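You operate a simulated robot arm through the tools that you are given. There is no shell and no other tool.

You run a simulated robot arm. Do the job below in one go: nothing can be reset, and whatever is moved stays where it is left.

JOB
Move the blue pin to the large hole, reset the grey slider, then take off the purple cap.
Fine: slide the slider all the way back first; it ends against the pin. Free the grey star knob; the cap goes on the cap tray.

Only the result counts: the job must be done as asked and must still hold three seconds after the hand-in. Knocking over, shifting, dropping, spilling or breaking anything else fails it. Lids that push on must go on centred and level and be pressed home; caps that screw on are set level and turned clockwise until they are tight.

ROBOT AND FRAMES
A 7-joint arm with a two-finger parallel gripper, fixed in place. Base frame: the origin is at the foot of the arm, x ahead of it, y to its left, z up; the work surface is at about z = 0. Readings come in m, rad, newtons and seconds.
With the tool pointing down near the work surface it reaches from about 0.26 to 0.68 m from the base axis. Its first joint turns from -2.897 to 2.897 rad. Payload 2.5 kg.
The tool frame sits at the grasp point between the pads (the TCP): z along the fingers, y along the line on which they close. The tips reach 0.03 m beyond it. The gripper opens to 0.094 m. The fingers are 0.028 m wide and 0.01 m thick; the gripper's body (0.05 by 0.096 m) begins 0.055 m behind the TCP.
Orientation is that of the tool frame in the base frame, as a unit quaternion [x, y, z, w]. With the fingers straight down and closing along the base's y, the tool's x points along the base's -x, its y along +y and its z along -z.

CONTROLS
- The arm moves only by the tool arm_command. Its argument "increments" is a list of rows, each a list of 2 entries, a list of its own where there are three numbers: the shift along the base's x, y, z in m, then the turn, a rotation vector about the base's x, y, z in degrees. In form: [[[x, y, z], [rx, ry, rz]], ...]. A call has 1 to 20 rows; each row is the pose to reach, as a shift and turn from the pose commanded when the call began. "jaw" is the closure, from 0 (fully open) to 1 (shut), set as the call begins (left out, the last holds). A row lasts 0.2 s, in which the tool goes at most 0.05 m and 0.15 rad; a call with a longer step from one row to the next is refused whole, and so is a gripper value outside its range. Where a pose cannot be reached the arm comes as near as it can. A force on the tool above 90 N (or 10 N above the force at the start of the call, whichever is more), or a blocked arm, ends the call early, and 0.2 s more pass. Each finger travels about 0.072 m/s and halts on what it meets, pressing with about 22 N; the grip force reading is that of the motor and also rises with nothing between the fingers. The clock runs only during rows and for 0.2 s after the last one: add rows that repeat a pose to give the fingers time. It gives the time, the measured TCP pose, the force on the tool (base axes), the opening and the grip force at its end, in the units of the frame above (readings bear some noise), with the torque about the TCP (base axes, N m) and any sound that the robot's microphone picked up.
- Cameras (640 x 400 px; columns grow to the right, rows downward): "scene" is fixed at [0.2196, 0.5016, 0.747]; the picture's right is [-0.99, -0.13, 0.00], its down [-0.06, 0.47, -0.88] and it looks along [0.12, -0.87, -0.48] (base axes); focal length 346 px, centre (320, 200). "wrist" rides on the gripper at [0.076, 0.014, -0.103] in the tool frame; the picture's right is [-0.18, 0.98, 0.00], its down [-0.75, -0.14, -0.64] and it looks along [-0.63, -0.12, 0.77] (tool axes); focal length 243 px, centre (320, 200). There is no depth. A picture from a camera that has moved, and an enlarged one, comes with that camera's place and axes in the base frame and with its lens.
- grab_frame(camera): a new picture of that camera. No time passes.
- zoom(camera, box): a new picture of the part [left, top, right, bottom] of that camera's present view, enlarged. No time passes.
- close_job(): hands the job in; it is judged then, once.

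Places have to be worked out from the pictures, the camera data and where the tool is seen. Open the gripper and draw the arm clear of the work before you hand the job in, unless the task says otherwise.

The tools are called after "Request:" as a command line: name --argument value ..., lists and objects as JSON in quotes. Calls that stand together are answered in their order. arm_command: Moves the arm, as the interface text tells. Its arguments: {"type":"object","properties":{"increments":{"type":"array"},"jaw":{"type":"number"}},"required":["increments"]} The other tools are called the same way: grab_frame (camera) takes a picture; zoom (camera, box) takes an enlarged picture of a part of a camera's view; close_job () hands the job in.

At the start:

```text
time_s: 0.0
tool_pos: [0.2763, -0.3926, 0.2883]
orientation: [0.0, 1.0, 0.0, -0.001]
force: [-0.3, 0.8, -0.3]
moment: [0.0, 0.02, 0.0]
opening: 0.0941
grip_force: 0.0
```

scene: 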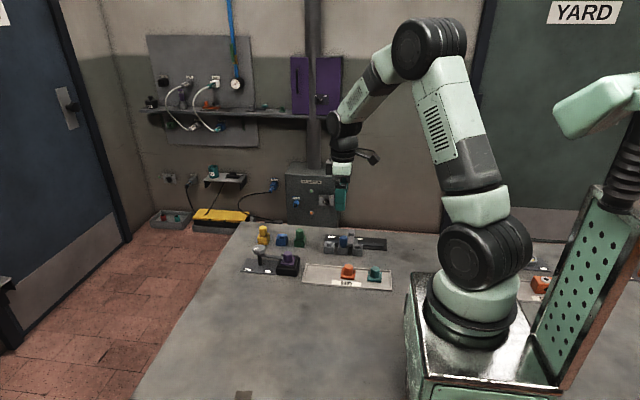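
wrist: 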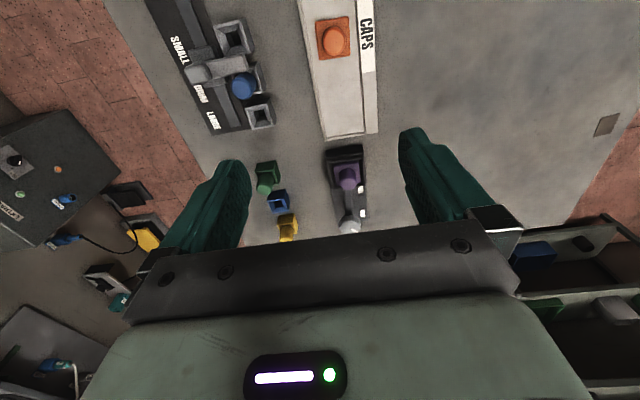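

I start by looking closer at the work area in both cameras, before moving anything.

Request:
zoom --camera "scene" --box '[230, 210, 400, 300]'

Request:
zoom --camera "wrist" --box '[140, 0, 400, 162]'

Request:
zoom --camera "wrist" --box '[240, 130, 400, 240]'

```text
3.76 times, centred on (315, 255) of scene
camera zoom: at [0.2196, 0.5016, 0.747], right [-0.99, -0.13, 0.0], down [-0.06, 0.47, -0.88], along [0.12, -0.87, -0.48], focal length 1302 px, centre (339, -7)
```

zoom: 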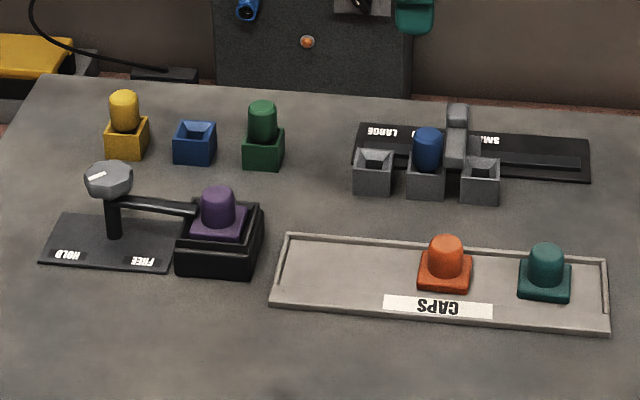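

```text
2.46 times, centred on (270, 81) of wrist
camera zoom: at [0.1995, -0.3782, 0.3905], right [0.18, 0.98, 0.0], down [0.75, -0.14, 0.64], along [0.63, -0.12, -0.77], focal length 597 px, centre (443, 493)
```

zoom: 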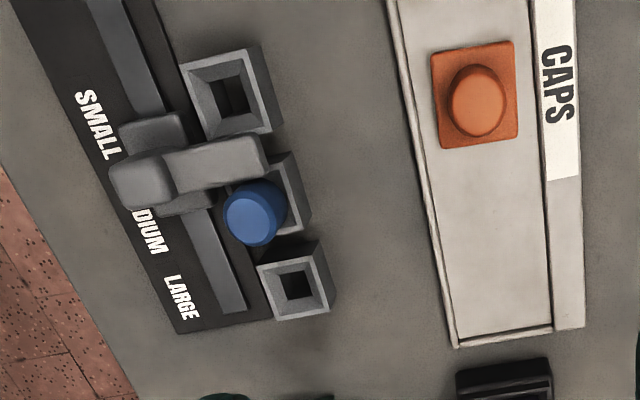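

```text
3.64 times, centred on (320, 185) of wrist
camera zoom: at [0.1995, -0.3782, 0.3905], right [0.18, 0.98, 0.0], down [0.75, -0.14, 0.64], along [0.63, -0.12, -0.77], focal length 882 px, centre (320, 254)
```

zoom: 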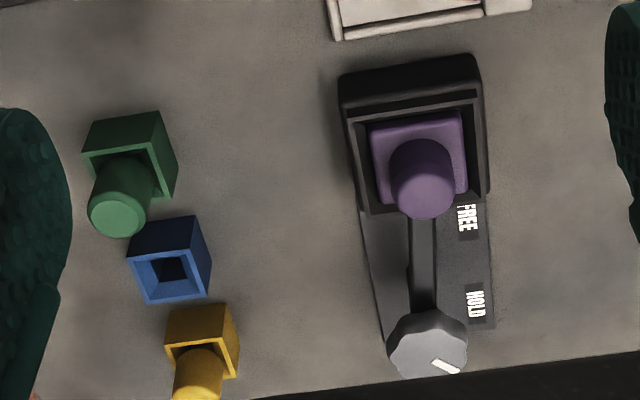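

The pictures show the blue pin in the middle socket at about (0.27, -0.49), its top near z = 0.052, and the slider arm just on its -x side. The LARGE socket is at about (0.32, -0.49). I move over the rail at a safe height for a closer look.

Request:
arm_command --increments '[[[-0.027, -0.02, -0.015], [0, 0, 0]], [[-0.054, -0.04, -0.03], [0, 0, 0]], [[-0.081, -0.06, -0.045], [0, 0, 0]], [[-0.106, -0.077, -0.068], [0, 0, 0]], [[-0.106, -0.077, -0.068], [0, 0, 0]]]' --jaw 0

```text
time_s: 1.2
tool_pos: [0.1669, -0.4726, 0.2222]
orientation: [0.001, 1.0, 0.0, -0.001]
force: [-0.6, 0.1, 0.7]
moment: [0.0, 0.01, -0.01]
opening: 0.094
grip_force: 0.1
```

The arm stands at (0.167, -0.473, 0.222). I take pictures from here to locate the slider, the pin and the sockets more exactly.

Request:
grab_frame --camera "wrist"

Request:
grab_frame --camera "scene"

```text
taken
camera wrist: at [0.091, -0.4567, 0.3248], right [0.18, 0.98, 0.0], down [0.75, -0.14, 0.64], along [0.63, -0.12, -0.77], focal length 243 px, centre (320, 200)
```

wrist: 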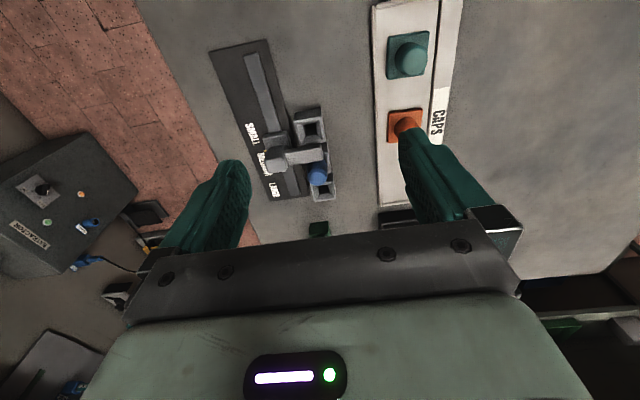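

```text
taken
```

scene: 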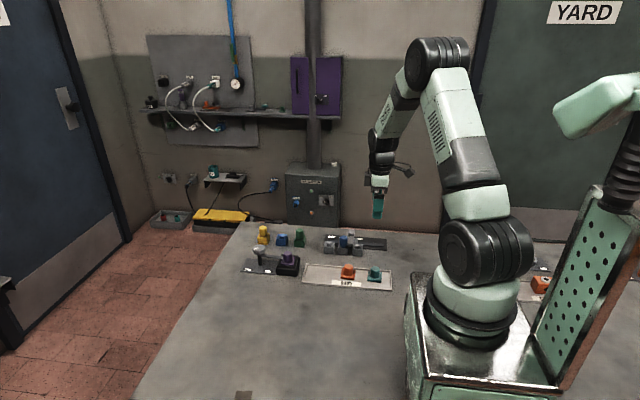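

Request:
zoom --camera "wrist" --box '[200, 30, 360, 210]'

Request:
zoom --camera "scene" --box '[310, 225, 400, 275]'

Request:
zoom --camera "scene" --box '[235, 220, 315, 285]'

```text
2.22 times, centred on (280, 120) of wrist
camera zoom: at [0.091, -0.4567, 0.3248], right [0.18, 0.98, 0.0], down [0.75, -0.14, 0.64], along [0.63, -0.12, -0.77], focal length 539 px, centre (409, 378)
```

zoom: 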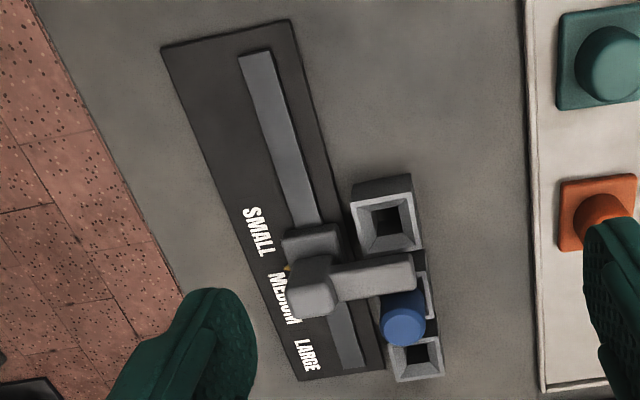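

```text
7.11 times, centred on (355, 250) of scene
camera zoom: at [0.2196, 0.5016, 0.747], right [-0.99, -0.13, 0.0], down [-0.06, 0.47, -0.88], along [0.12, -0.87, -0.48], focal length 2459 px, centre (71, -156)
```

zoom: 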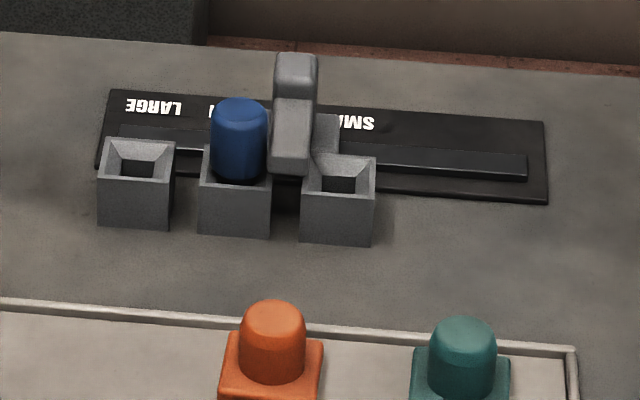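

```text
6.15 times, centred on (275, 252) of scene
camera zoom: at [0.2196, 0.5016, 0.747], right [-0.99, -0.13, 0.0], down [-0.06, 0.47, -0.88], along [0.12, -0.87, -0.48], focal length 2128 px, centre (597, -123)
```

zoom: 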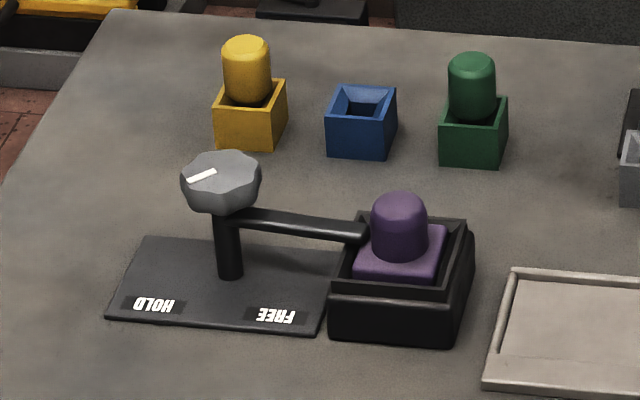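

The slider's bar touches the pin on its -x side, its rail runs in x from about 0.126 to 0.334 at y = -0.54, and the sockets sit at x = 0.22, 0.27 and 0.32. I zoom in further to learn the heights of the slider's carriage and knob before pushing it.

Request:
zoom --camera "scene" --box '[335, 228, 367, 260]'

Request:
zoom --camera "wrist" --box '[250, 100, 350, 210]'

Request:
zoom --camera "scene" --box '[240, 240, 305, 280]'

```text
12.50 times, centred on (351, 244) of scene
camera zoom: at [0.2196, 0.5016, 0.747], right [-0.99, -0.13, 0.0], down [-0.06, 0.47, -0.88], along [0.12, -0.87, -0.48], focal length 4322 px, centre (-68, -350)
```

zoom: 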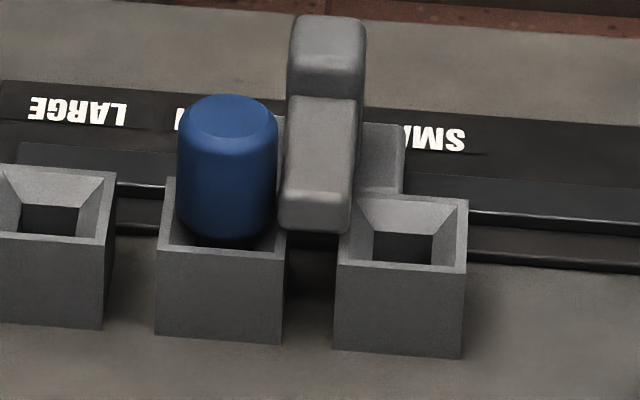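

```text
3.64 times, centred on (300, 155) of wrist
camera zoom: at [0.091, -0.4567, 0.3248], right [0.18, 0.98, 0.0], down [0.75, -0.14, 0.64], along [0.63, -0.12, -0.77], focal length 882 px, centre (393, 364)
```

zoom: 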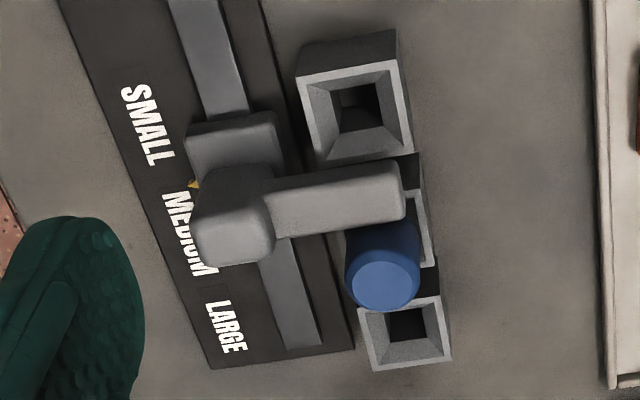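

```text
9.85 times, centred on (272, 260) of scene
camera zoom: at [0.2196, 0.5016, 0.747], right [-0.99, -0.13, 0.0], down [-0.06, 0.47, -0.88], along [0.12, -0.87, -0.48], focal length 3404 px, centre (788, -391)
```

zoom: 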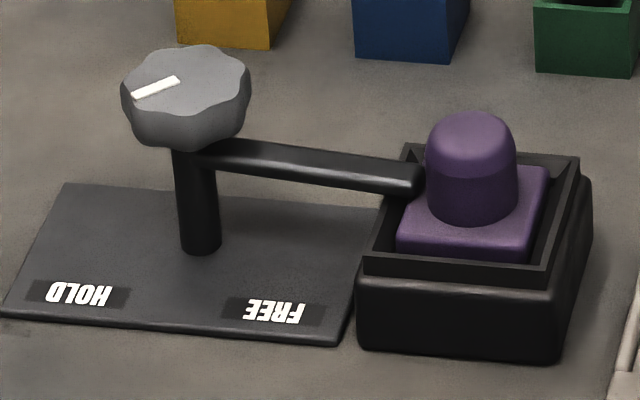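

The slider's knob stands at about (0.24, -0.54) with its top at z = 0.064, the bar spans z 0.031 to 0.045 and the carriage top is near z = 0.02. I close the jaws and go above a spot on the +x side of the knob, to push the slider back along -x.

Request:
arm_command --increments '[[[0.03, -0.015, -0.015], [0, 0, 0]], [[0.065, -0.03, -0.03], [0, 0, 0]], [[0.1, -0.05, -0.045], [0, 0, 0]], [[0.128, -0.0674, -0.062], [0, 0, 0]], [[0.128, -0.0674, -0.062], [0, 0, 0]], [[0.128, -0.0674, -0.1], [0, 0, 0]], [[0.128, -0.0674, -0.1], [0, 0, 0]]]' --jaw 1

```text
time_s: 2.8
tool_pos: [0.2945, -0.5367, 0.1227]
orientation: [0.0, 1.0, 0.001, 0.0]
force: [-0.1, -0.4, 1.3]
moment: [0.0, -0.01, 0.01]
opening: 0.0001
grip_force: 22.5
```

Request:
zoom --camera "scene" --box '[310, 205, 390, 265]'

Request:
grab_frame --camera "wrist"

```text
6.67 times, centred on (350, 235) of scene
camera zoom: at [0.2196, 0.5016, 0.747], right [-0.99, -0.13, 0.0], down [-0.06, 0.47, -0.88], along [0.12, -0.87, -0.48], focal length 2305 px, centre (120, -33)
```

zoom: 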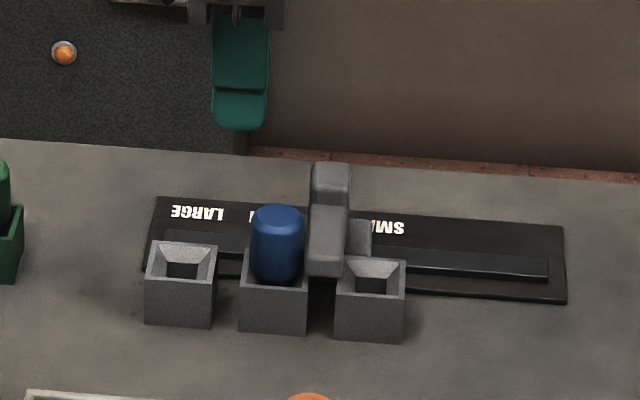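

```text
taken
camera wrist: at [0.2185, -0.5218, 0.2236], right [0.18, 0.98, 0.0], down [0.75, -0.14, 0.64], along [0.63, -0.12, -0.77], focal length 243 px, centre (320, 200)
```

wrist: 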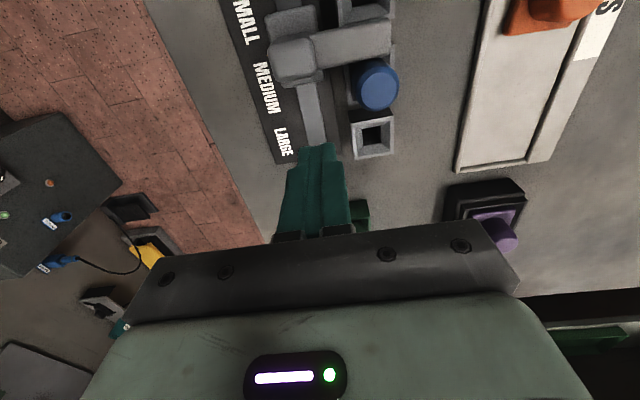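

The fingertips are where I expected (tip projects to the right place), so the scene estimates hold: knob at x = 0.244, y = -0.54. I go straight down so that the tips reach z = 0.034, in front of the knob.

Request:
arm_command --increments '[[[0, -0.002, -0.03], [0, 0, 0]], [[0, -0.003, -0.058], [0, 0, 0]], [[0, -0.003, -0.058], [0, 0, 0]]]'

Request:
zoom --camera "scene" --box '[310, 205, 390, 265]'

Request:
grab_frame --camera "wrist"

```text
time_s: 3.6
tool_pos: [0.2956, -0.5391, 0.0634]
orientation: [0.0, 1.0, 0.0, 0.0]
force: [-0.2, -0.7, -0.4]
moment: [-0.03, 0.0, -0.02]
opening: 0.0002
grip_force: 22.0
```

```text
6.67 times, centred on (350, 235) of scene
camera zoom: at [0.2196, 0.5016, 0.747], right [-0.99, -0.13, 0.0], down [-0.06, 0.47, -0.88], along [0.12, -0.87, -0.48], focal length 2305 px, centre (120, -33)
```

zoom: 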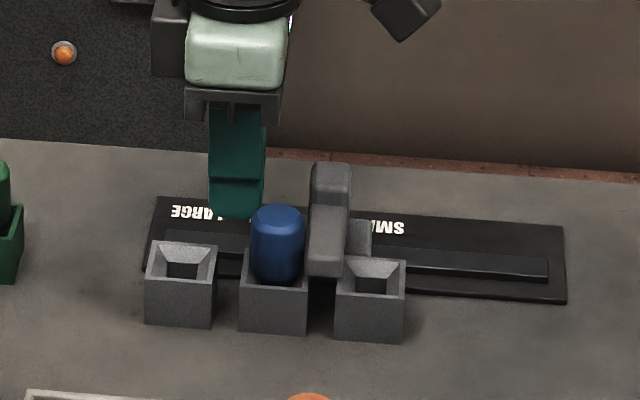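

```text
taken
camera wrist: at [0.2194, -0.5246, 0.1654], right [0.18, 0.98, 0.0], down [0.75, -0.14, 0.64], along [0.63, -0.12, -0.77], focal length 243 px, centre (320, 200)
```

wrist: 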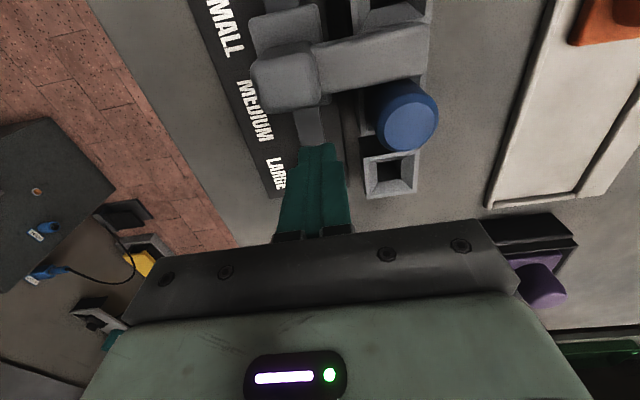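

The fingertips stand clear of the pin and in line with the knob. I push slowly along -x, contact expected near x = 0.27, and read the force.

Request:
arm_command --increments '[[[-0.01, 0, 0], [0, 0, 0]], [[-0.02, 0, 0], [0, 0, 0]], [[-0.028, 0, 0], [0, 0, 0]], [[-0.034, 0, 0], [0, 0, 0]], [[-0.04, 0, 0], [0, 0, 0]]]'

Request:
zoom --camera "scene" --box '[310, 205, 390, 265]'

```text
time_s: 4.8
tool_pos: [0.2565, -0.5407, 0.0639]
orientation: [0.0, 1.0, 0.0, 0.001]
force: [0.6, 0.6, 0.0]
moment: [0.0, -0.08, 0.0]
opening: 0.0
grip_force: 22.2
```

```text
6.67 times, centred on (350, 235) of scene
camera zoom: at [0.2196, 0.5016, 0.747], right [-0.99, -0.13, 0.0], down [-0.06, 0.47, -0.88], along [0.12, -0.87, -0.48], focal length 2305 px, centre (120, -33)
```

zoom: 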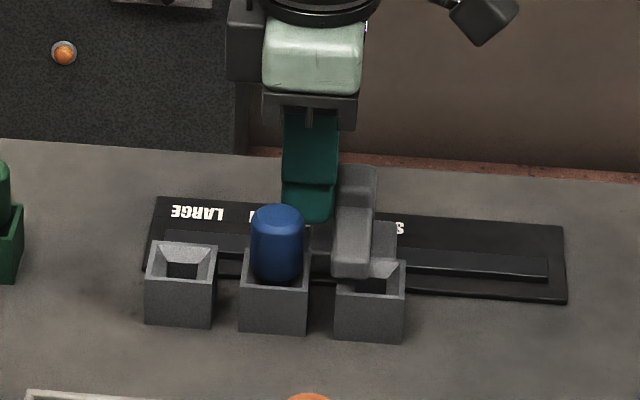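

The slider moves easily with the push, with hardly any force. I continue along -x in small steps.

Request:
arm_command --increments '[[[-0.008, 0, 0], [0, 0, 0]], [[-0.016, 0, 0], [0, 0, 0]], [[-0.024, 0, 0], [0, 0, 0]], [[-0.032, 0, 0], [0, 0, 0]], [[-0.04, 0, 0], [0, 0, 0]], [[-0.048, 0, 0], [0, 0, 0]], [[-0.056, 0, 0], [0, 0, 0]], [[-0.064, 0, 0], [0, 0, 0]]]'

Request:
zoom --camera "scene" --box '[310, 205, 410, 270]'

```text
time_s: 6.6
tool_pos: [0.1937, -0.5403, 0.0635]
orientation: [0.0, 1.0, 0.0, 0.0]
force: [0.2, 0.4, -0.3]
moment: [-0.01, -0.01, 0.04]
opening: 0.0
grip_force: 21.5
```

```text
6.15 times, centred on (360, 238) of scene
camera zoom: at [0.2196, 0.5016, 0.747], right [-0.99, -0.13, 0.0], down [-0.06, 0.47, -0.88], along [0.12, -0.87, -0.48], focal length 2128 px, centre (74, -31)
```

zoom: 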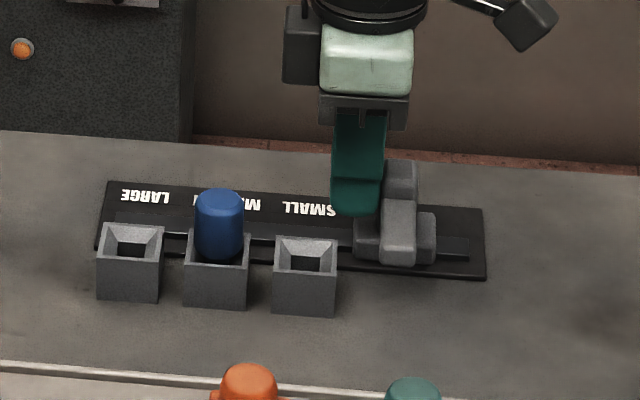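

The carriage is about 0.02 m short of the rail's end. I keep pushing in 3 mm steps to feel the end stop.

Request:
arm_command --increments '[[[-0.004, 0, 0], [0, 0, 0]], [[-0.008, 0, 0], [0, 0, 0]], [[-0.012, 0, 0], [0, 0, 0]], [[-0.015, 0, 0], [0, 0, 0]], [[-0.018, 0, 0], [0, 0, 0]]]'

Request:
zoom --camera "scene" --box '[310, 205, 410, 270]'

```text
time_s: 7.8
tool_pos: [0.1755, -0.5401, 0.0638]
orientation: [0.0, 1.0, 0.001, 0.001]
force: [1.4, 0.9, -0.1]
moment: [0.0, -0.04, 0.0]
opening: 0.0001
grip_force: 22.2
```

```text
6.15 times, centred on (360, 238) of scene
camera zoom: at [0.2196, 0.5016, 0.747], right [-0.99, -0.13, 0.0], down [-0.06, 0.47, -0.88], along [0.12, -0.87, -0.48], focal length 2128 px, centre (74, -31)
```

zoom: 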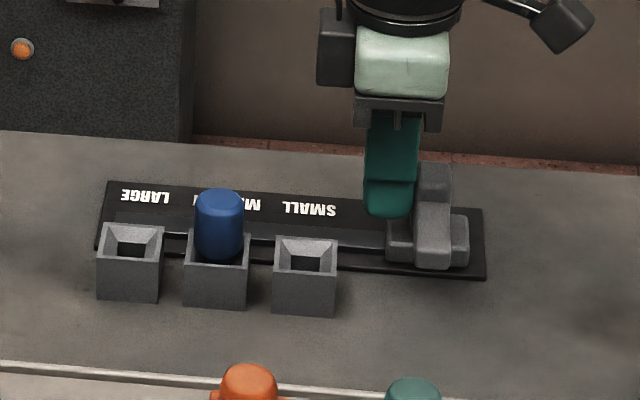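

The carriage is at the end of the rail by eye, but the force is still low. I push 1 to 2 mm at a time until the stop is felt.

Request:
arm_command --increments '[[[-0.0015, 0, 0], [0, 0, 0]], [[-0.003, 0, 0], [0, 0, 0]], [[-0.0045, 0, 0], [0, 0, 0]]]'

```text
time_s: 8.6
tool_pos: [0.1715, -0.54, 0.062]
orientation: [0.0, 1.0, 0.001, -0.001]
force: [0.8, -0.4, 0.4]
moment: [0.02, 0.04, -0.02]
opening: 0.0001
grip_force: 21.5
```

Request:
zoom --camera "scene" --box '[350, 225, 400, 260]'

Request:
arm_command --increments '[[[-0.0015, 0, 0], [0, 0, 0]], [[-0.003, 0, 0], [0, 0, 0]], [[-0.0045, 0, 0], [0, 0, 0]]]'

```text
11.43 times, centred on (375, 242) of scene
camera zoom: at [0.2196, 0.5016, 0.747], right [-0.99, -0.13, 0.0], down [-0.06, 0.47, -0.88], along [0.12, -0.87, -0.48], focal length 3952 px, centre (-309, -286)
```

zoom: 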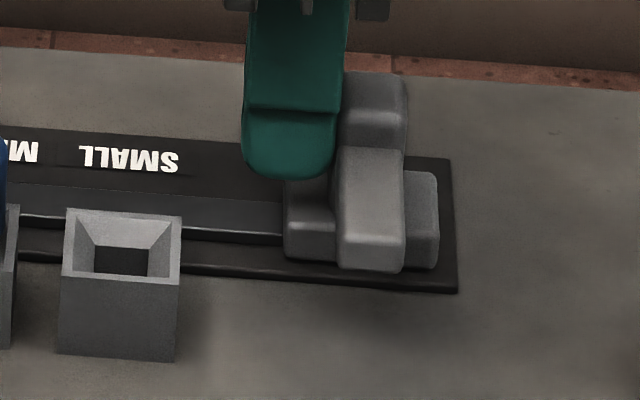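

```text
time_s: 9.4
tool_pos: [0.1694, -0.5408, 0.0631]
orientation: [-0.001, 1.0, 0.001, 0.002]
force: [18.2, 6.4, 3.3]
moment: [0.03, -0.02, -0.14]
opening: 0.0
grip_force: 21.7
```

The force rose to 18 N at x = 0.169: the slider is hard against its back stop (its centre near x = 0.144). I back off, rise, and go above the pin with the jaws partly open.

Request:
arm_command --increments '[[[0.01, 0, 0], [0, 0, 0]], [[0.03, 0, 0], [0, 0, 0]], [[0.03, 0, 0.04], [0, 0, 0]], [[0.03, 0, 0.08], [0, 0, 0]], [[0.065, 0.02, 0.085], [0, 0, 0]], [[0.1022, 0.0465, 0.085], [0, 0, 0]], [[0.1022, 0.0465, 0.085], [0, 0, 0]]]' --jaw 1

Request:
zoom --camera "scene" --box '[310, 205, 410, 270]'

Request:
grab_frame --camera "wrist"

```text
time_s: 11.0
tool_pos: [0.2701, -0.4938, 0.1495]
orientation: [0.0, 1.0, 0.001, 0.0]
force: [0.4, -0.3, -0.3]
moment: [0.01, 0.0, 0.01]
opening: 0.0
grip_force: 21.7
```

```text
6.15 times, centred on (360, 238) of scene
camera zoom: at [0.2196, 0.5016, 0.747], right [-0.99, -0.13, 0.0], down [-0.06, 0.47, -0.88], along [0.12, -0.87, -0.48], focal length 2128 px, centre (74, -31)
```

zoom: 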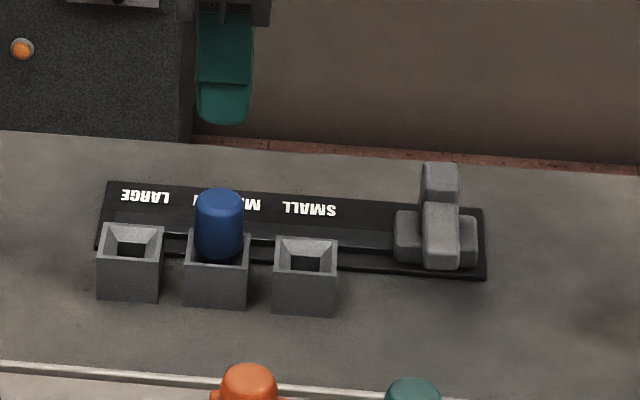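

```text
taken
camera wrist: at [0.1937, -0.4781, 0.2509], right [0.18, 0.98, 0.0], down [0.75, -0.14, 0.64], along [0.63, -0.12, -0.77], focal length 243 px, centre (320, 200)
```

wrist: 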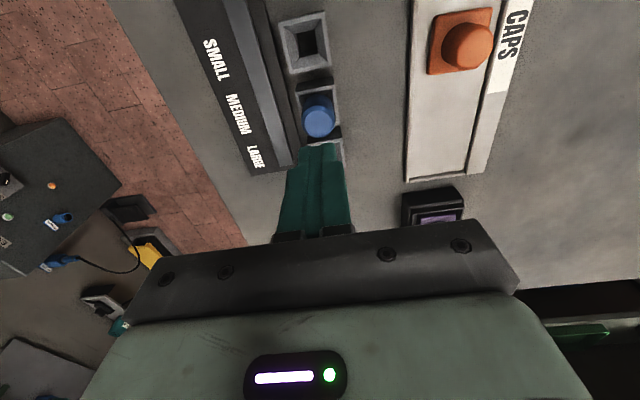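

The slider stayed at its back stop. I zoom in on the pin and the sockets to fix their centres before lowering over the pin.

Request:
zoom --camera "wrist" --box '[260, 10, 370, 170]'

Request:
zoom --camera "scene" --box '[322, 230, 366, 258]'

```text
2.50 times, centred on (315, 90) of wrist
camera zoom: at [0.1937, -0.4781, 0.2509], right [0.18, 0.98, 0.0], down [0.75, -0.14, 0.64], along [0.63, -0.12, -0.77], focal length 606 px, centre (332, 475)
```

zoom: 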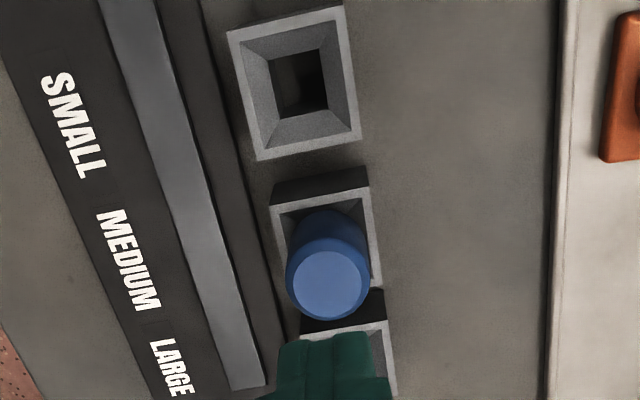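

```text
14.29 times, centred on (344, 244) of scene
camera zoom: at [0.2196, 0.5016, 0.747], right [-0.99, -0.13, 0.0], down [-0.06, 0.47, -0.88], along [0.12, -0.87, -0.48], focal length 4940 px, centre (-23, -429)
```

zoom: 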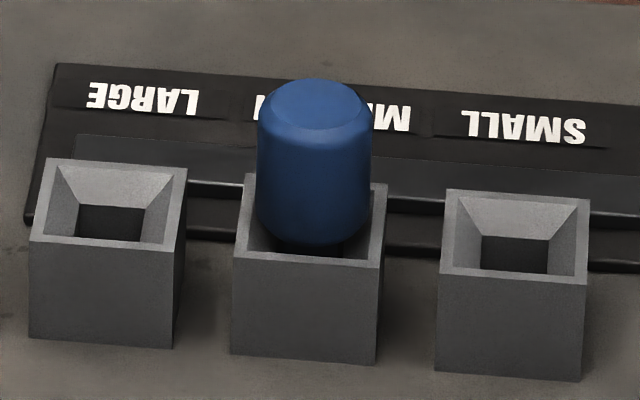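

The pin's axis is at (0.270, -0.493), its top at z = 0.061; the LARGE socket centre is at (0.320, -0.493), rims at z = 0.027. I open the jaws to about 0.05 m and lower over the pin, tips to z = 0.032.

Request:
arm_command --increments '[[[0.0005, 0.0005, 0], [0, 0, 0]], [[0.0005, 0.0005, 0], [0, 0, 0]], [[0.0005, 0.0005, -0.02], [0, 0, 0]], [[0.0005, 0.0005, -0.045], [0, 0, 0]], [[0.0005, 0.0005, -0.065], [0, 0, 0]], [[0.0005, 0.0005, -0.085], [0, 0, 0]], [[0.0005, 0.0005, -0.085], [0, 0, 0]]]' --jaw 0.45

Request:
zoom --camera "scene" --box '[310, 205, 390, 265]'

Request:
zoom --camera "wrist" --box '[220, 60, 420, 240]'

```text
time_s: 12.6
tool_pos: [0.2682, -0.4931, 0.0623]
orientation: [0.0, 1.0, 0.0, 0.0]
force: [-1.0, 1.0, 0.0]
moment: [-0.01, 0.0, 0.01]
opening: 0.0515
grip_force: 0.1
```

```text
6.67 times, centred on (350, 235) of scene
camera zoom: at [0.2196, 0.5016, 0.747], right [-0.99, -0.13, 0.0], down [-0.06, 0.47, -0.88], along [0.12, -0.87, -0.48], focal length 2305 px, centre (120, -33)
```

zoom: 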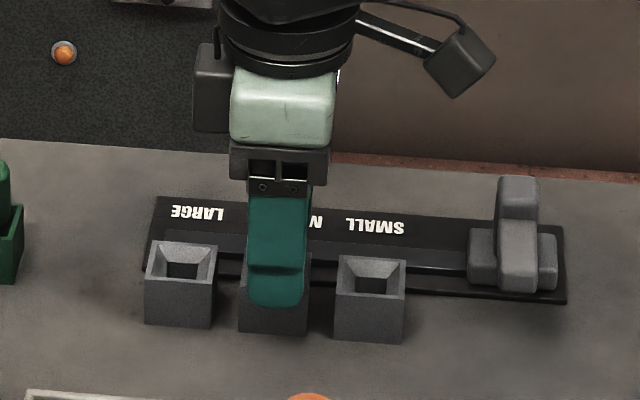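

```text
2.22 times, centred on (320, 150) of wrist
camera zoom: at [0.1923, -0.477, 0.1635], right [0.18, 0.98, 0.0], down [0.75, -0.14, 0.64], along [0.63, -0.12, -0.77], focal length 539 px, centre (320, 311)
```

zoom: 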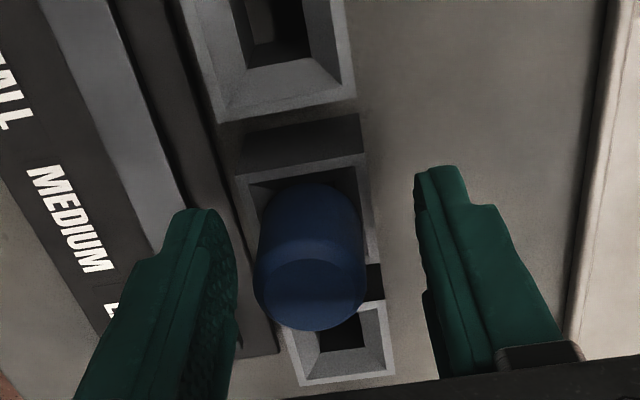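

The fingers straddle the pin with clearance on both sides. I close on it.

Request:
arm_command --increments '[[[0, 0, 0], [0, 0, 0]], [[0, 0, 0], [0, 0, 0]], [[0, 0, 0], [0, 0, 0]]]' --jaw 1

```text
time_s: 13.4
tool_pos: [0.2678, -0.4923, 0.062]
orientation: [0.0, 1.0, -0.001, 0.0]
force: [1.0, -7.6, -2.1]
moment: [-0.31, -0.03, -0.03]
opening: 0.0261
grip_force: 21.9
```

The opening of 0.026 m and the grip force show the pin is held, with a sideways force of -7.6 N in y. I shift 1 mm towards -y to relieve it before lifting.

Request:
arm_command --increments '[[[0.001, -0.001, 0], [0, 0, 0]], [[0.001, -0.001, 0], [0, 0, 0]]]'

```text
time_s: 14.0
tool_pos: [0.2694, -0.493, 0.062]
orientation: [0.0, 1.0, 0.0, 0.0]
force: [-1.8, -4.0, -0.1]
moment: [-0.19, 0.03, 0.02]
opening: 0.0258
grip_force: 22.3
```

The y force halved to -4 N. I shift another 1 mm and start a gentle lift.

Request:
arm_command --increments '[[[-0.0005, -0.001, 0], [0, 0, 0]], [[-0.0005, -0.001, 0], [0, 0, 0]]]'

```text
time_s: 14.6
tool_pos: [0.269, -0.4935, 0.0633]
orientation: [0.0, 1.0, 0.001, 0.0]
force: [0.3, 0.0, -0.4]
moment: [-0.03, -0.03, 0.03]
opening: 0.026
grip_force: 22.3
```

The side force is now nil, so the grip is centred on the pin. I lift it straight up in small steps.

Request:
arm_command --increments '[[[0, 0, 0.006], [0, 0, 0]], [[0, 0, 0.012], [0, 0, 0]], [[0, 0, 0.02], [0, 0, 0]], [[0, 0, 0.03], [0, 0, 0]], [[0, 0, 0.045], [0, 0, 0]], [[0, 0, 0.06], [0, 0, 0]], [[0, 0, 0.06], [0, 0, 0]]]'

Request:
zoom --camera "scene" --box '[310, 195, 390, 265]'

Request:
zoom --camera "wrist" --box '[220, 30, 420, 240]'

```text
time_s: 16.2
tool_pos: [0.2694, -0.4967, 0.1222]
orientation: [0.0, 1.0, 0.0, 0.0]
force: [0.7, 0.1, -0.2]
moment: [0.03, 0.03, 0.01]
opening: 0.0261
grip_force: 22.1
```

```text
5.71 times, centred on (350, 230) of scene
camera zoom: at [0.2196, 0.5016, 0.747], right [-0.99, -0.13, 0.0], down [-0.06, 0.47, -0.88], along [0.12, -0.87, -0.48], focal length 1976 px, centre (149, 29)
```

zoom: 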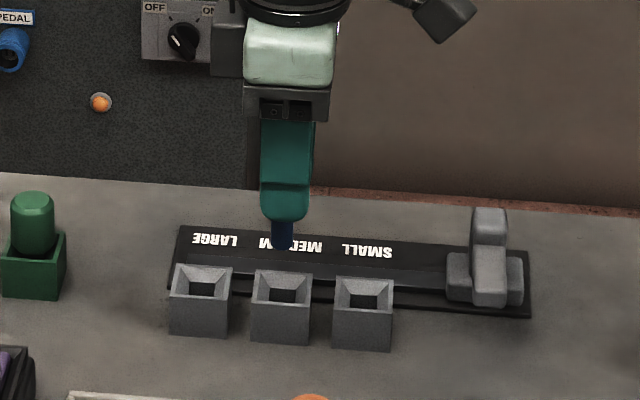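

```text
1.90 times, centred on (320, 135) of wrist
camera zoom: at [0.1937, -0.4808, 0.2241], right [0.18, 0.98, 0.0], down [0.75, -0.14, 0.64], along [0.63, -0.12, -0.77], focal length 462 px, centre (320, 324)
```

zoom: 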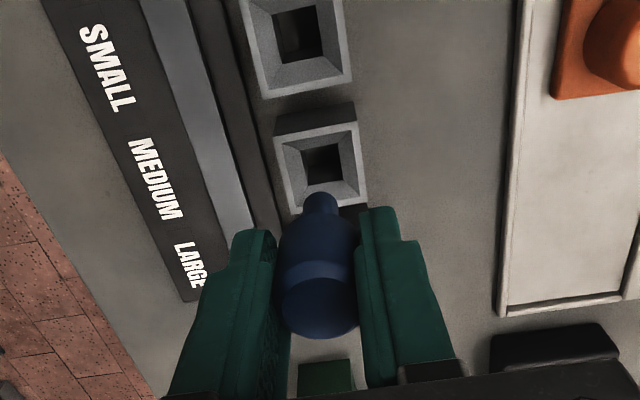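

The pin is out, hanging straight with its narrower stalk below. I carry it 0.05 m along +x, above the LARGE socket, and check the alignment.

Request:
arm_command --increments '[[[0.02, 0, 0], [0, 0, 0]], [[0.04, 0, 0], [0, 0, 0]], [[0.05, 0, 0], [0, 0, 0]], [[0.05, 0, 0], [0, 0, 0]], [[0.05, 0, -0.02], [0, 0, 0]], [[0.05, 0, -0.02], [0, 0, 0]]]'

Request:
zoom --camera "scene" --box '[310, 215, 360, 260]'

Request:
zoom --camera "wrist" --box '[220, 30, 420, 240]'

```text
time_s: 17.6
tool_pos: [0.3208, -0.4959, 0.103]
orientation: [0.0, 1.0, 0.001, 0.0]
force: [-0.4, 1.3, 0.3]
moment: [0.02, -0.02, 0.04]
opening: 0.026
grip_force: 22.5
```

```text
8.89 times, centred on (335, 238) of scene
camera zoom: at [0.2196, 0.5016, 0.747], right [-0.99, -0.13, 0.0], down [-0.06, 0.47, -0.88], along [0.12, -0.87, -0.48], focal length 3074 px, centre (187, -133)
```

zoom: 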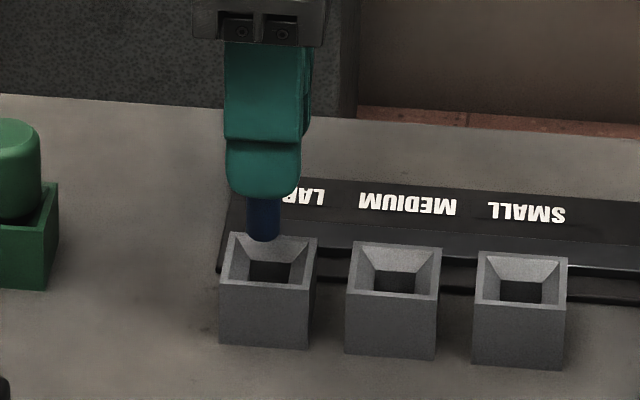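

```text
1.90 times, centred on (320, 135) of wrist
camera zoom: at [0.2448, -0.481, 0.2049], right [0.18, 0.98, 0.0], down [0.75, -0.14, 0.64], along [0.63, -0.12, -0.77], focal length 462 px, centre (320, 324)
```

zoom: 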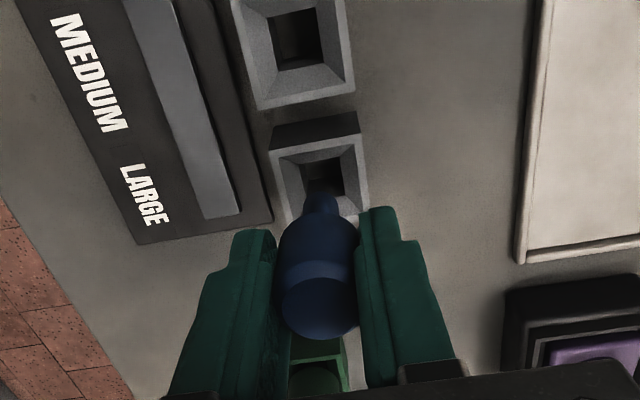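

The stalk's tip looks about 2 to 3 mm too far towards +x compared with the socket's centre. I zoom in to measure it before lowering.

Request:
zoom --camera "scene" --box '[320, 232, 344, 256]'

Request:
zoom --camera "wrist" --box '[270, 80, 370, 200]'

```text
16.00 times, centred on (332, 244) of scene
camera zoom: at [0.2196, 0.5016, 0.747], right [-0.99, -0.13, 0.0], down [-0.06, 0.47, -0.88], along [0.12, -0.87, -0.48], focal length 5532 px, centre (128, -504)
```

zoom: 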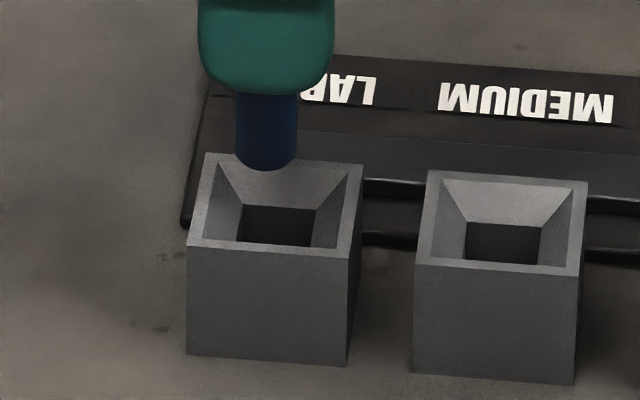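

```text
3.33 times, centred on (320, 140) of wrist
camera zoom: at [0.2448, -0.481, 0.2049], right [0.18, 0.98, 0.0], down [0.75, -0.14, 0.64], along [0.63, -0.12, -0.77], focal length 809 px, centre (320, 400)
```

zoom: 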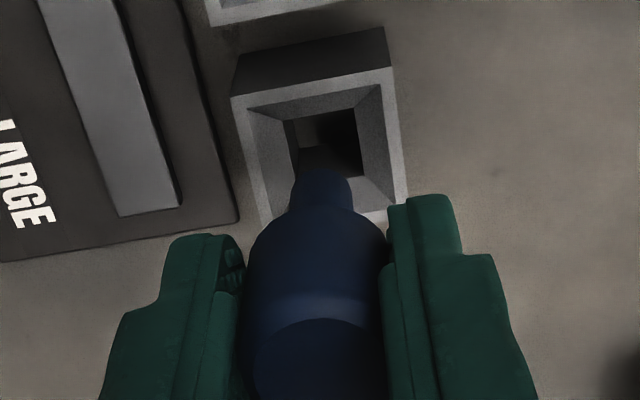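

Measured against the rim, the stalk is about 2.5 mm too far in +x and well aligned in y. I correct x by -2.5 mm, come down a little and look again.

Request:
arm_command --increments '[[[-0.0025, 0, 0], [0, 0, 0]], [[-0.0025, 0, -0.006], [0, 0, 0]], [[-0.0025, 0, -0.006], [0, 0, 0]]]'

Request:
zoom --camera "scene" --box '[320, 232, 344, 256]'

Request:
zoom --camera "wrist" --box '[270, 80, 370, 200]'

```text
time_s: 18.4
tool_pos: [0.3183, -0.4968, 0.0986]
orientation: [0.0, 1.0, 0.0, 0.0]
force: [0.1, -0.6, -0.7]
moment: [-0.06, 0.06, 0.01]
opening: 0.0261
grip_force: 22.7
```

```text
16.00 times, centred on (332, 244) of scene
camera zoom: at [0.2196, 0.5016, 0.747], right [-0.99, -0.13, 0.0], down [-0.06, 0.47, -0.88], along [0.12, -0.87, -0.48], focal length 5532 px, centre (128, -504)
```

zoom: 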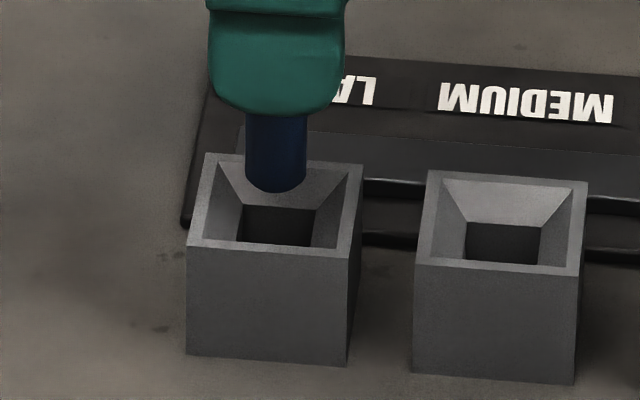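

```text
3.33 times, centred on (320, 140) of wrist
camera zoom: at [0.2426, -0.4814, 0.1991], right [0.18, 0.98, 0.0], down [0.75, -0.14, 0.64], along [0.63, -0.12, -0.77], focal length 809 px, centre (320, 400)
```

zoom: 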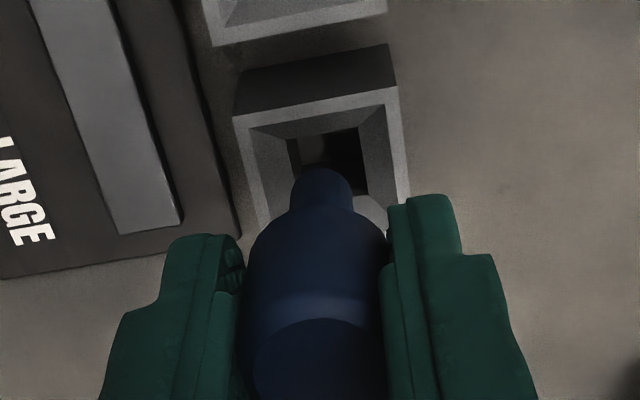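

In x the stalk is now centred (u = 276 against 277), and the rim corners in the wrist view say it is about 1.5 mm too far in -y. I correct that and lower gently, watching the force.

Request:
arm_command --increments '[[[-0.0002, 0.0015, 0], [0, 0, 0]], [[-0.0002, 0.0015, -0.005], [0, 0, 0]], [[-0.0002, 0.0015, -0.01], [0, 0, 0]], [[-0.0002, 0.0015, -0.01], [0, 0, 0]]]'

Request:
zoom --camera "scene" --box '[320, 232, 344, 256]'

Request:
zoom --camera "wrist" --box '[270, 80, 370, 200]'

```text
time_s: 19.4
tool_pos: [0.3185, -0.4932, 0.0879]
orientation: [0.0, 1.0, 0.0, 0.0]
force: [0.0, 0.3, -0.6]
moment: [0.03, -0.01, 0.03]
opening: 0.0262
grip_force: 21.9
```

```text
16.00 times, centred on (332, 244) of scene
camera zoom: at [0.2196, 0.5016, 0.747], right [-0.99, -0.13, 0.0], down [-0.06, 0.47, -0.88], along [0.12, -0.87, -0.48], focal length 5532 px, centre (128, -504)
```

zoom: 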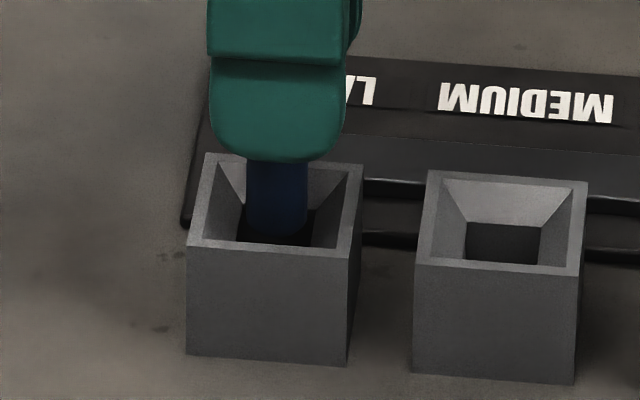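

```text
3.33 times, centred on (320, 140) of wrist
camera zoom: at [0.242, -0.4788, 0.189], right [0.18, 0.98, 0.0], down [0.75, -0.14, 0.64], along [0.63, -0.12, -0.77], focal length 809 px, centre (320, 400)
```

zoom: 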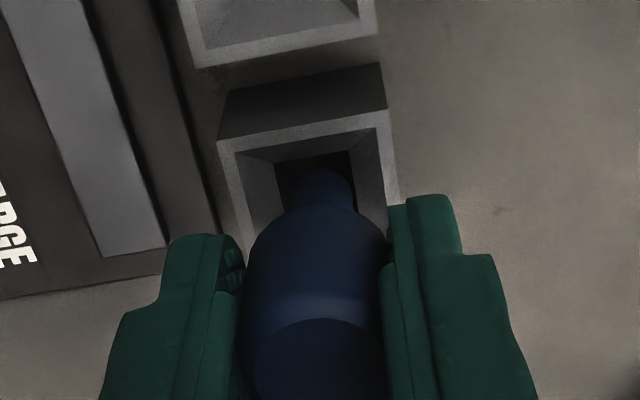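

The stalk is now inside the funnel and within about 0.5 mm of the centre in both directions. I lower another 12 mm in small steps and read the force.

Request:
arm_command --increments '[[[-0.0003, -0.0005, -0.003], [0, 0, 0]], [[-0.0003, -0.0005, -0.006], [0, 0, 0]], [[-0.0003, -0.0005, -0.009], [0, 0, 0]], [[-0.0003, -0.0005, -0.012], [0, 0, 0]], [[-0.0003, -0.0005, -0.012], [0, 0, 0]]]'

Request:
zoom --camera "scene" --box '[320, 232, 344, 256]'

```text
time_s: 20.6
tool_pos: [0.3167, -0.4962, 0.0764]
orientation: [0.0, 1.0, 0.0, 0.001]
force: [0.4, -0.1, -1.3]
moment: [0.03, 0.0, 0.01]
opening: 0.026
grip_force: 21.6
```

```text
16.00 times, centred on (332, 244) of scene
camera zoom: at [0.2196, 0.5016, 0.747], right [-0.99, -0.13, 0.0], down [-0.06, 0.47, -0.88], along [0.12, -0.87, -0.48], focal length 5532 px, centre (128, -504)
```

zoom: 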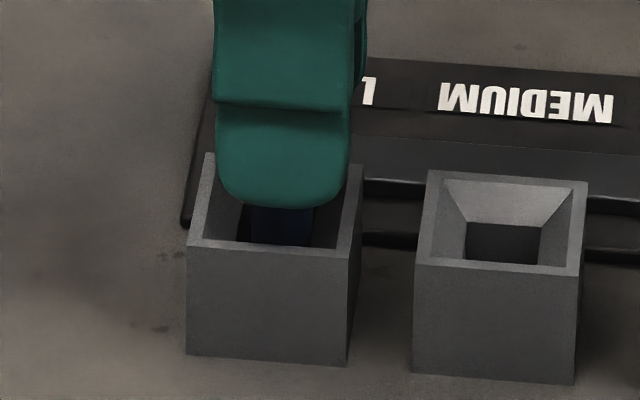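

There is no resistance and the stalk stays inside the hole. I lower the remaining 12 mm slowly.

Request:
arm_command --increments '[[[0.0008, 0.0003, -0.003], [0, 0, 0]], [[0.0008, 0.0003, -0.006], [0, 0, 0]], [[0.0008, 0.0003, -0.009], [0, 0, 0]], [[0.0008, 0.0003, -0.0115], [0, 0, 0]], [[0.0008, 0.0003, -0.0115], [0, 0, 0]]]'

Request:
zoom --camera "scene" --box '[320, 232, 344, 256]'

Request:
zoom --camera "wrist" --box '[270, 80, 370, 200]'

```text
time_s: 21.8
tool_pos: [0.3159, -0.4939, 0.064]
orientation: [0.0, 1.0, 0.0, 0.0]
force: [0.2, 0.0, -0.2]
moment: [-0.03, -0.01, -0.01]
opening: 0.0261
grip_force: 22.3
```

```text
16.00 times, centred on (332, 244) of scene
camera zoom: at [0.2196, 0.5016, 0.747], right [-0.99, -0.13, 0.0], down [-0.06, 0.47, -0.88], along [0.12, -0.87, -0.48], focal length 5532 px, centre (128, -504)
```

zoom: 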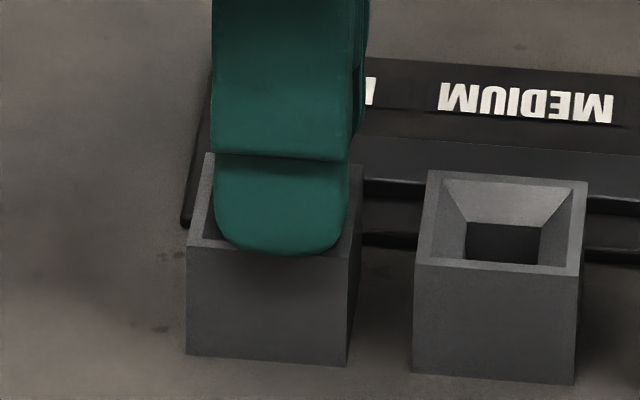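

```text
3.33 times, centred on (320, 140) of wrist
camera zoom: at [0.2408, -0.4784, 0.1648], right [0.18, 0.98, 0.0], down [0.75, -0.14, 0.64], along [0.63, -0.12, -0.77], focal length 809 px, centre (320, 400)
```

zoom: 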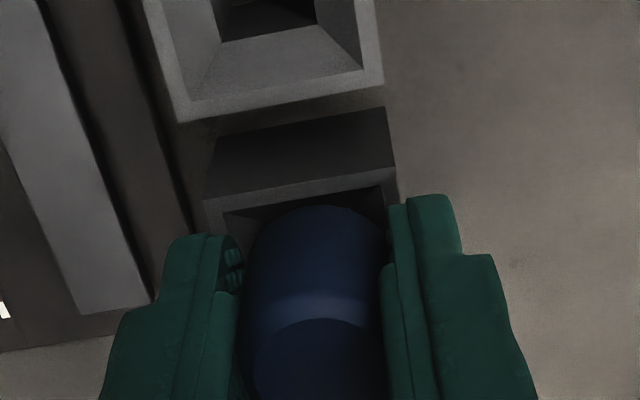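

The height is within 1 mm of that at which the pin was seated before, still without force. I lower 1 mm at a time to feel the seat.

Request:
arm_command --increments '[[[0, 0, -0.001], [0, 0, 0]], [[0, 0, -0.002], [0, 0, 0]], [[0, 0, -0.002], [0, 0, 0]]]'

```text
time_s: 22.6
tool_pos: [0.3169, -0.4933, 0.0628]
orientation: [-0.001, 1.0, 0.0, 0.0]
force: [-0.1, 1.6, 4.8]
moment: [0.1, 0.01, 0.01]
opening: 0.0262
grip_force: 21.5
```

An upward force of 4.8 N shows the pin is sitting on its seat. I open the jaws and rise straight up.

Request:
arm_command --increments '[[[0, 0, 0], [0, 0, 0]], [[0, 0, 0], [0, 0, 0]], [[0, 0, 0], [0, 0, 0]], [[0, 0, 0.02], [0, 0, 0]], [[0, 0, 0.05], [0, 0, 0]], [[0, 0, 0.09], [0, 0, 0]], [[0, 0, 0.09], [0, 0, 0]]]' --jaw 0.45

Request:
zoom --camera "scene" --box '[310, 210, 410, 270]'

Request:
zoom --camera "wrist" --box '[220, 30, 420, 240]'

```text
time_s: 24.2
tool_pos: [0.3185, -0.4939, 0.1503]
orientation: [0.001, 1.0, 0.0, 0.0]
force: [-0.9, -1.0, -0.1]
moment: [0.02, 0.03, -0.02]
opening: 0.052
grip_force: 0.1
```

```text
6.40 times, centred on (360, 240) of scene
camera zoom: at [0.2196, 0.5016, 0.747], right [-0.99, -0.13, 0.0], down [-0.06, 0.47, -0.88], along [0.12, -0.87, -0.48], focal length 2213 px, centre (64, -56)
```

zoom: 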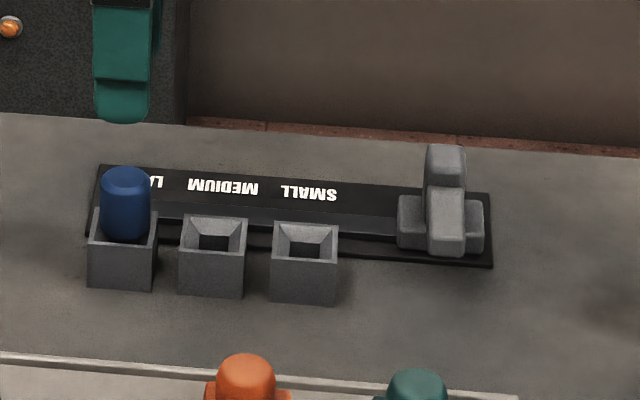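

```text
1.90 times, centred on (320, 135) of wrist
camera zoom: at [0.2423, -0.4788, 0.2524], right [0.18, 0.98, 0.0], down [0.75, -0.14, 0.64], along [0.63, -0.12, -0.77], focal length 462 px, centre (320, 324)
```

zoom: 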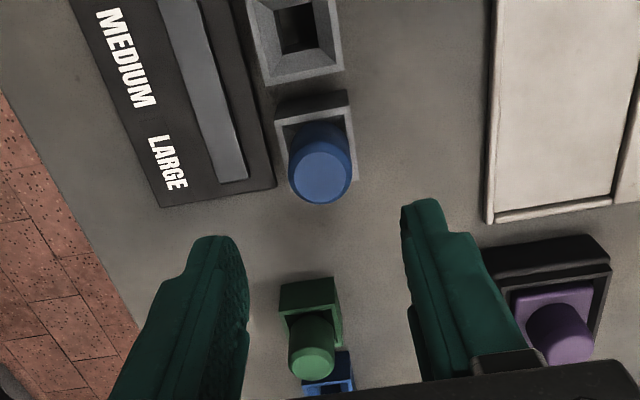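

The pin stands upright in the LARGE socket and the slider is still at the back. I close the jaws and go to the +x side of the slider's knob once more, to press it against its back stop with the pin now in place.

Request:
arm_command --increments '[[[-0.03, -0.012, 0], [0, 0, 0]], [[-0.07, -0.028, 0], [0, 0, 0]], [[-0.105, -0.04, 0], [0, 0, 0]], [[-0.1233, -0.0463, 0], [0, 0, 0]], [[-0.1233, -0.0463, 0], [0, 0, 0]], [[-0.1233, -0.0463, -0.04], [0, 0, 0]], [[-0.1233, -0.0463, -0.07], [0, 0, 0]], [[-0.1233, -0.0463, -0.0875], [0, 0, 0]], [[-0.1233, -0.0463, -0.0875], [0, 0, 0]]]' --jaw 1

Request:
zoom --camera "scene" --box '[310, 210, 410, 270]'

```text
time_s: 26.2
tool_pos: [0.1943, -0.5391, 0.0623]
orientation: [-0.001, 1.0, 0.0, 0.0]
force: [-0.4, -0.8, 0.2]
moment: [-0.01, 0.01, -0.02]
opening: 0.0
grip_force: 21.3
```

```text
6.40 times, centred on (360, 240) of scene
camera zoom: at [0.2196, 0.5016, 0.747], right [-0.99, -0.13, 0.0], down [-0.06, 0.47, -0.88], along [0.12, -0.87, -0.48], focal length 2213 px, centre (64, -56)
```

zoom: 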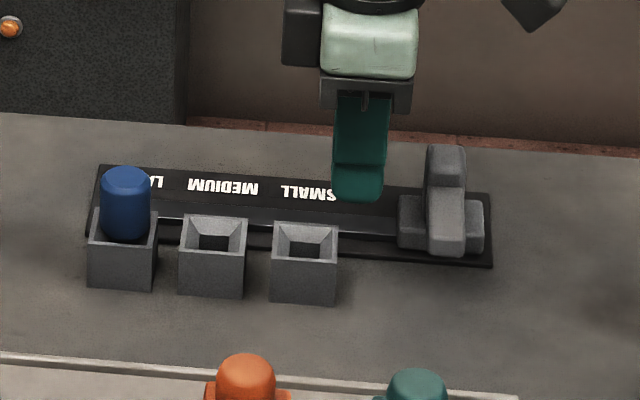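

The tips are on the +x side of the knob. I push along -x in small steps until the stop is felt again.

Request:
arm_command --increments '[[[-0.01, 0, 0], [0, 0, 0]], [[-0.018, 0, 0], [0, 0, 0]], [[-0.022, 0, 0], [0, 0, 0]], [[-0.025, 0, 0], [0, 0, 0]], [[-0.027, 0, 0], [0, 0, 0]], [[-0.0285, 0, 0], [0, 0, 0]], [[-0.0285, 0, 0], [0, 0, 0]]]'

```text
time_s: 27.8
tool_pos: [0.169, -0.5401, 0.0655]
orientation: [-0.002, 1.0, -0.002, 0.003]
force: [34.5, -6.9, -13.3]
moment: [-0.15, -0.32, 0.04]
opening: 0.0001
grip_force: 22.0
```

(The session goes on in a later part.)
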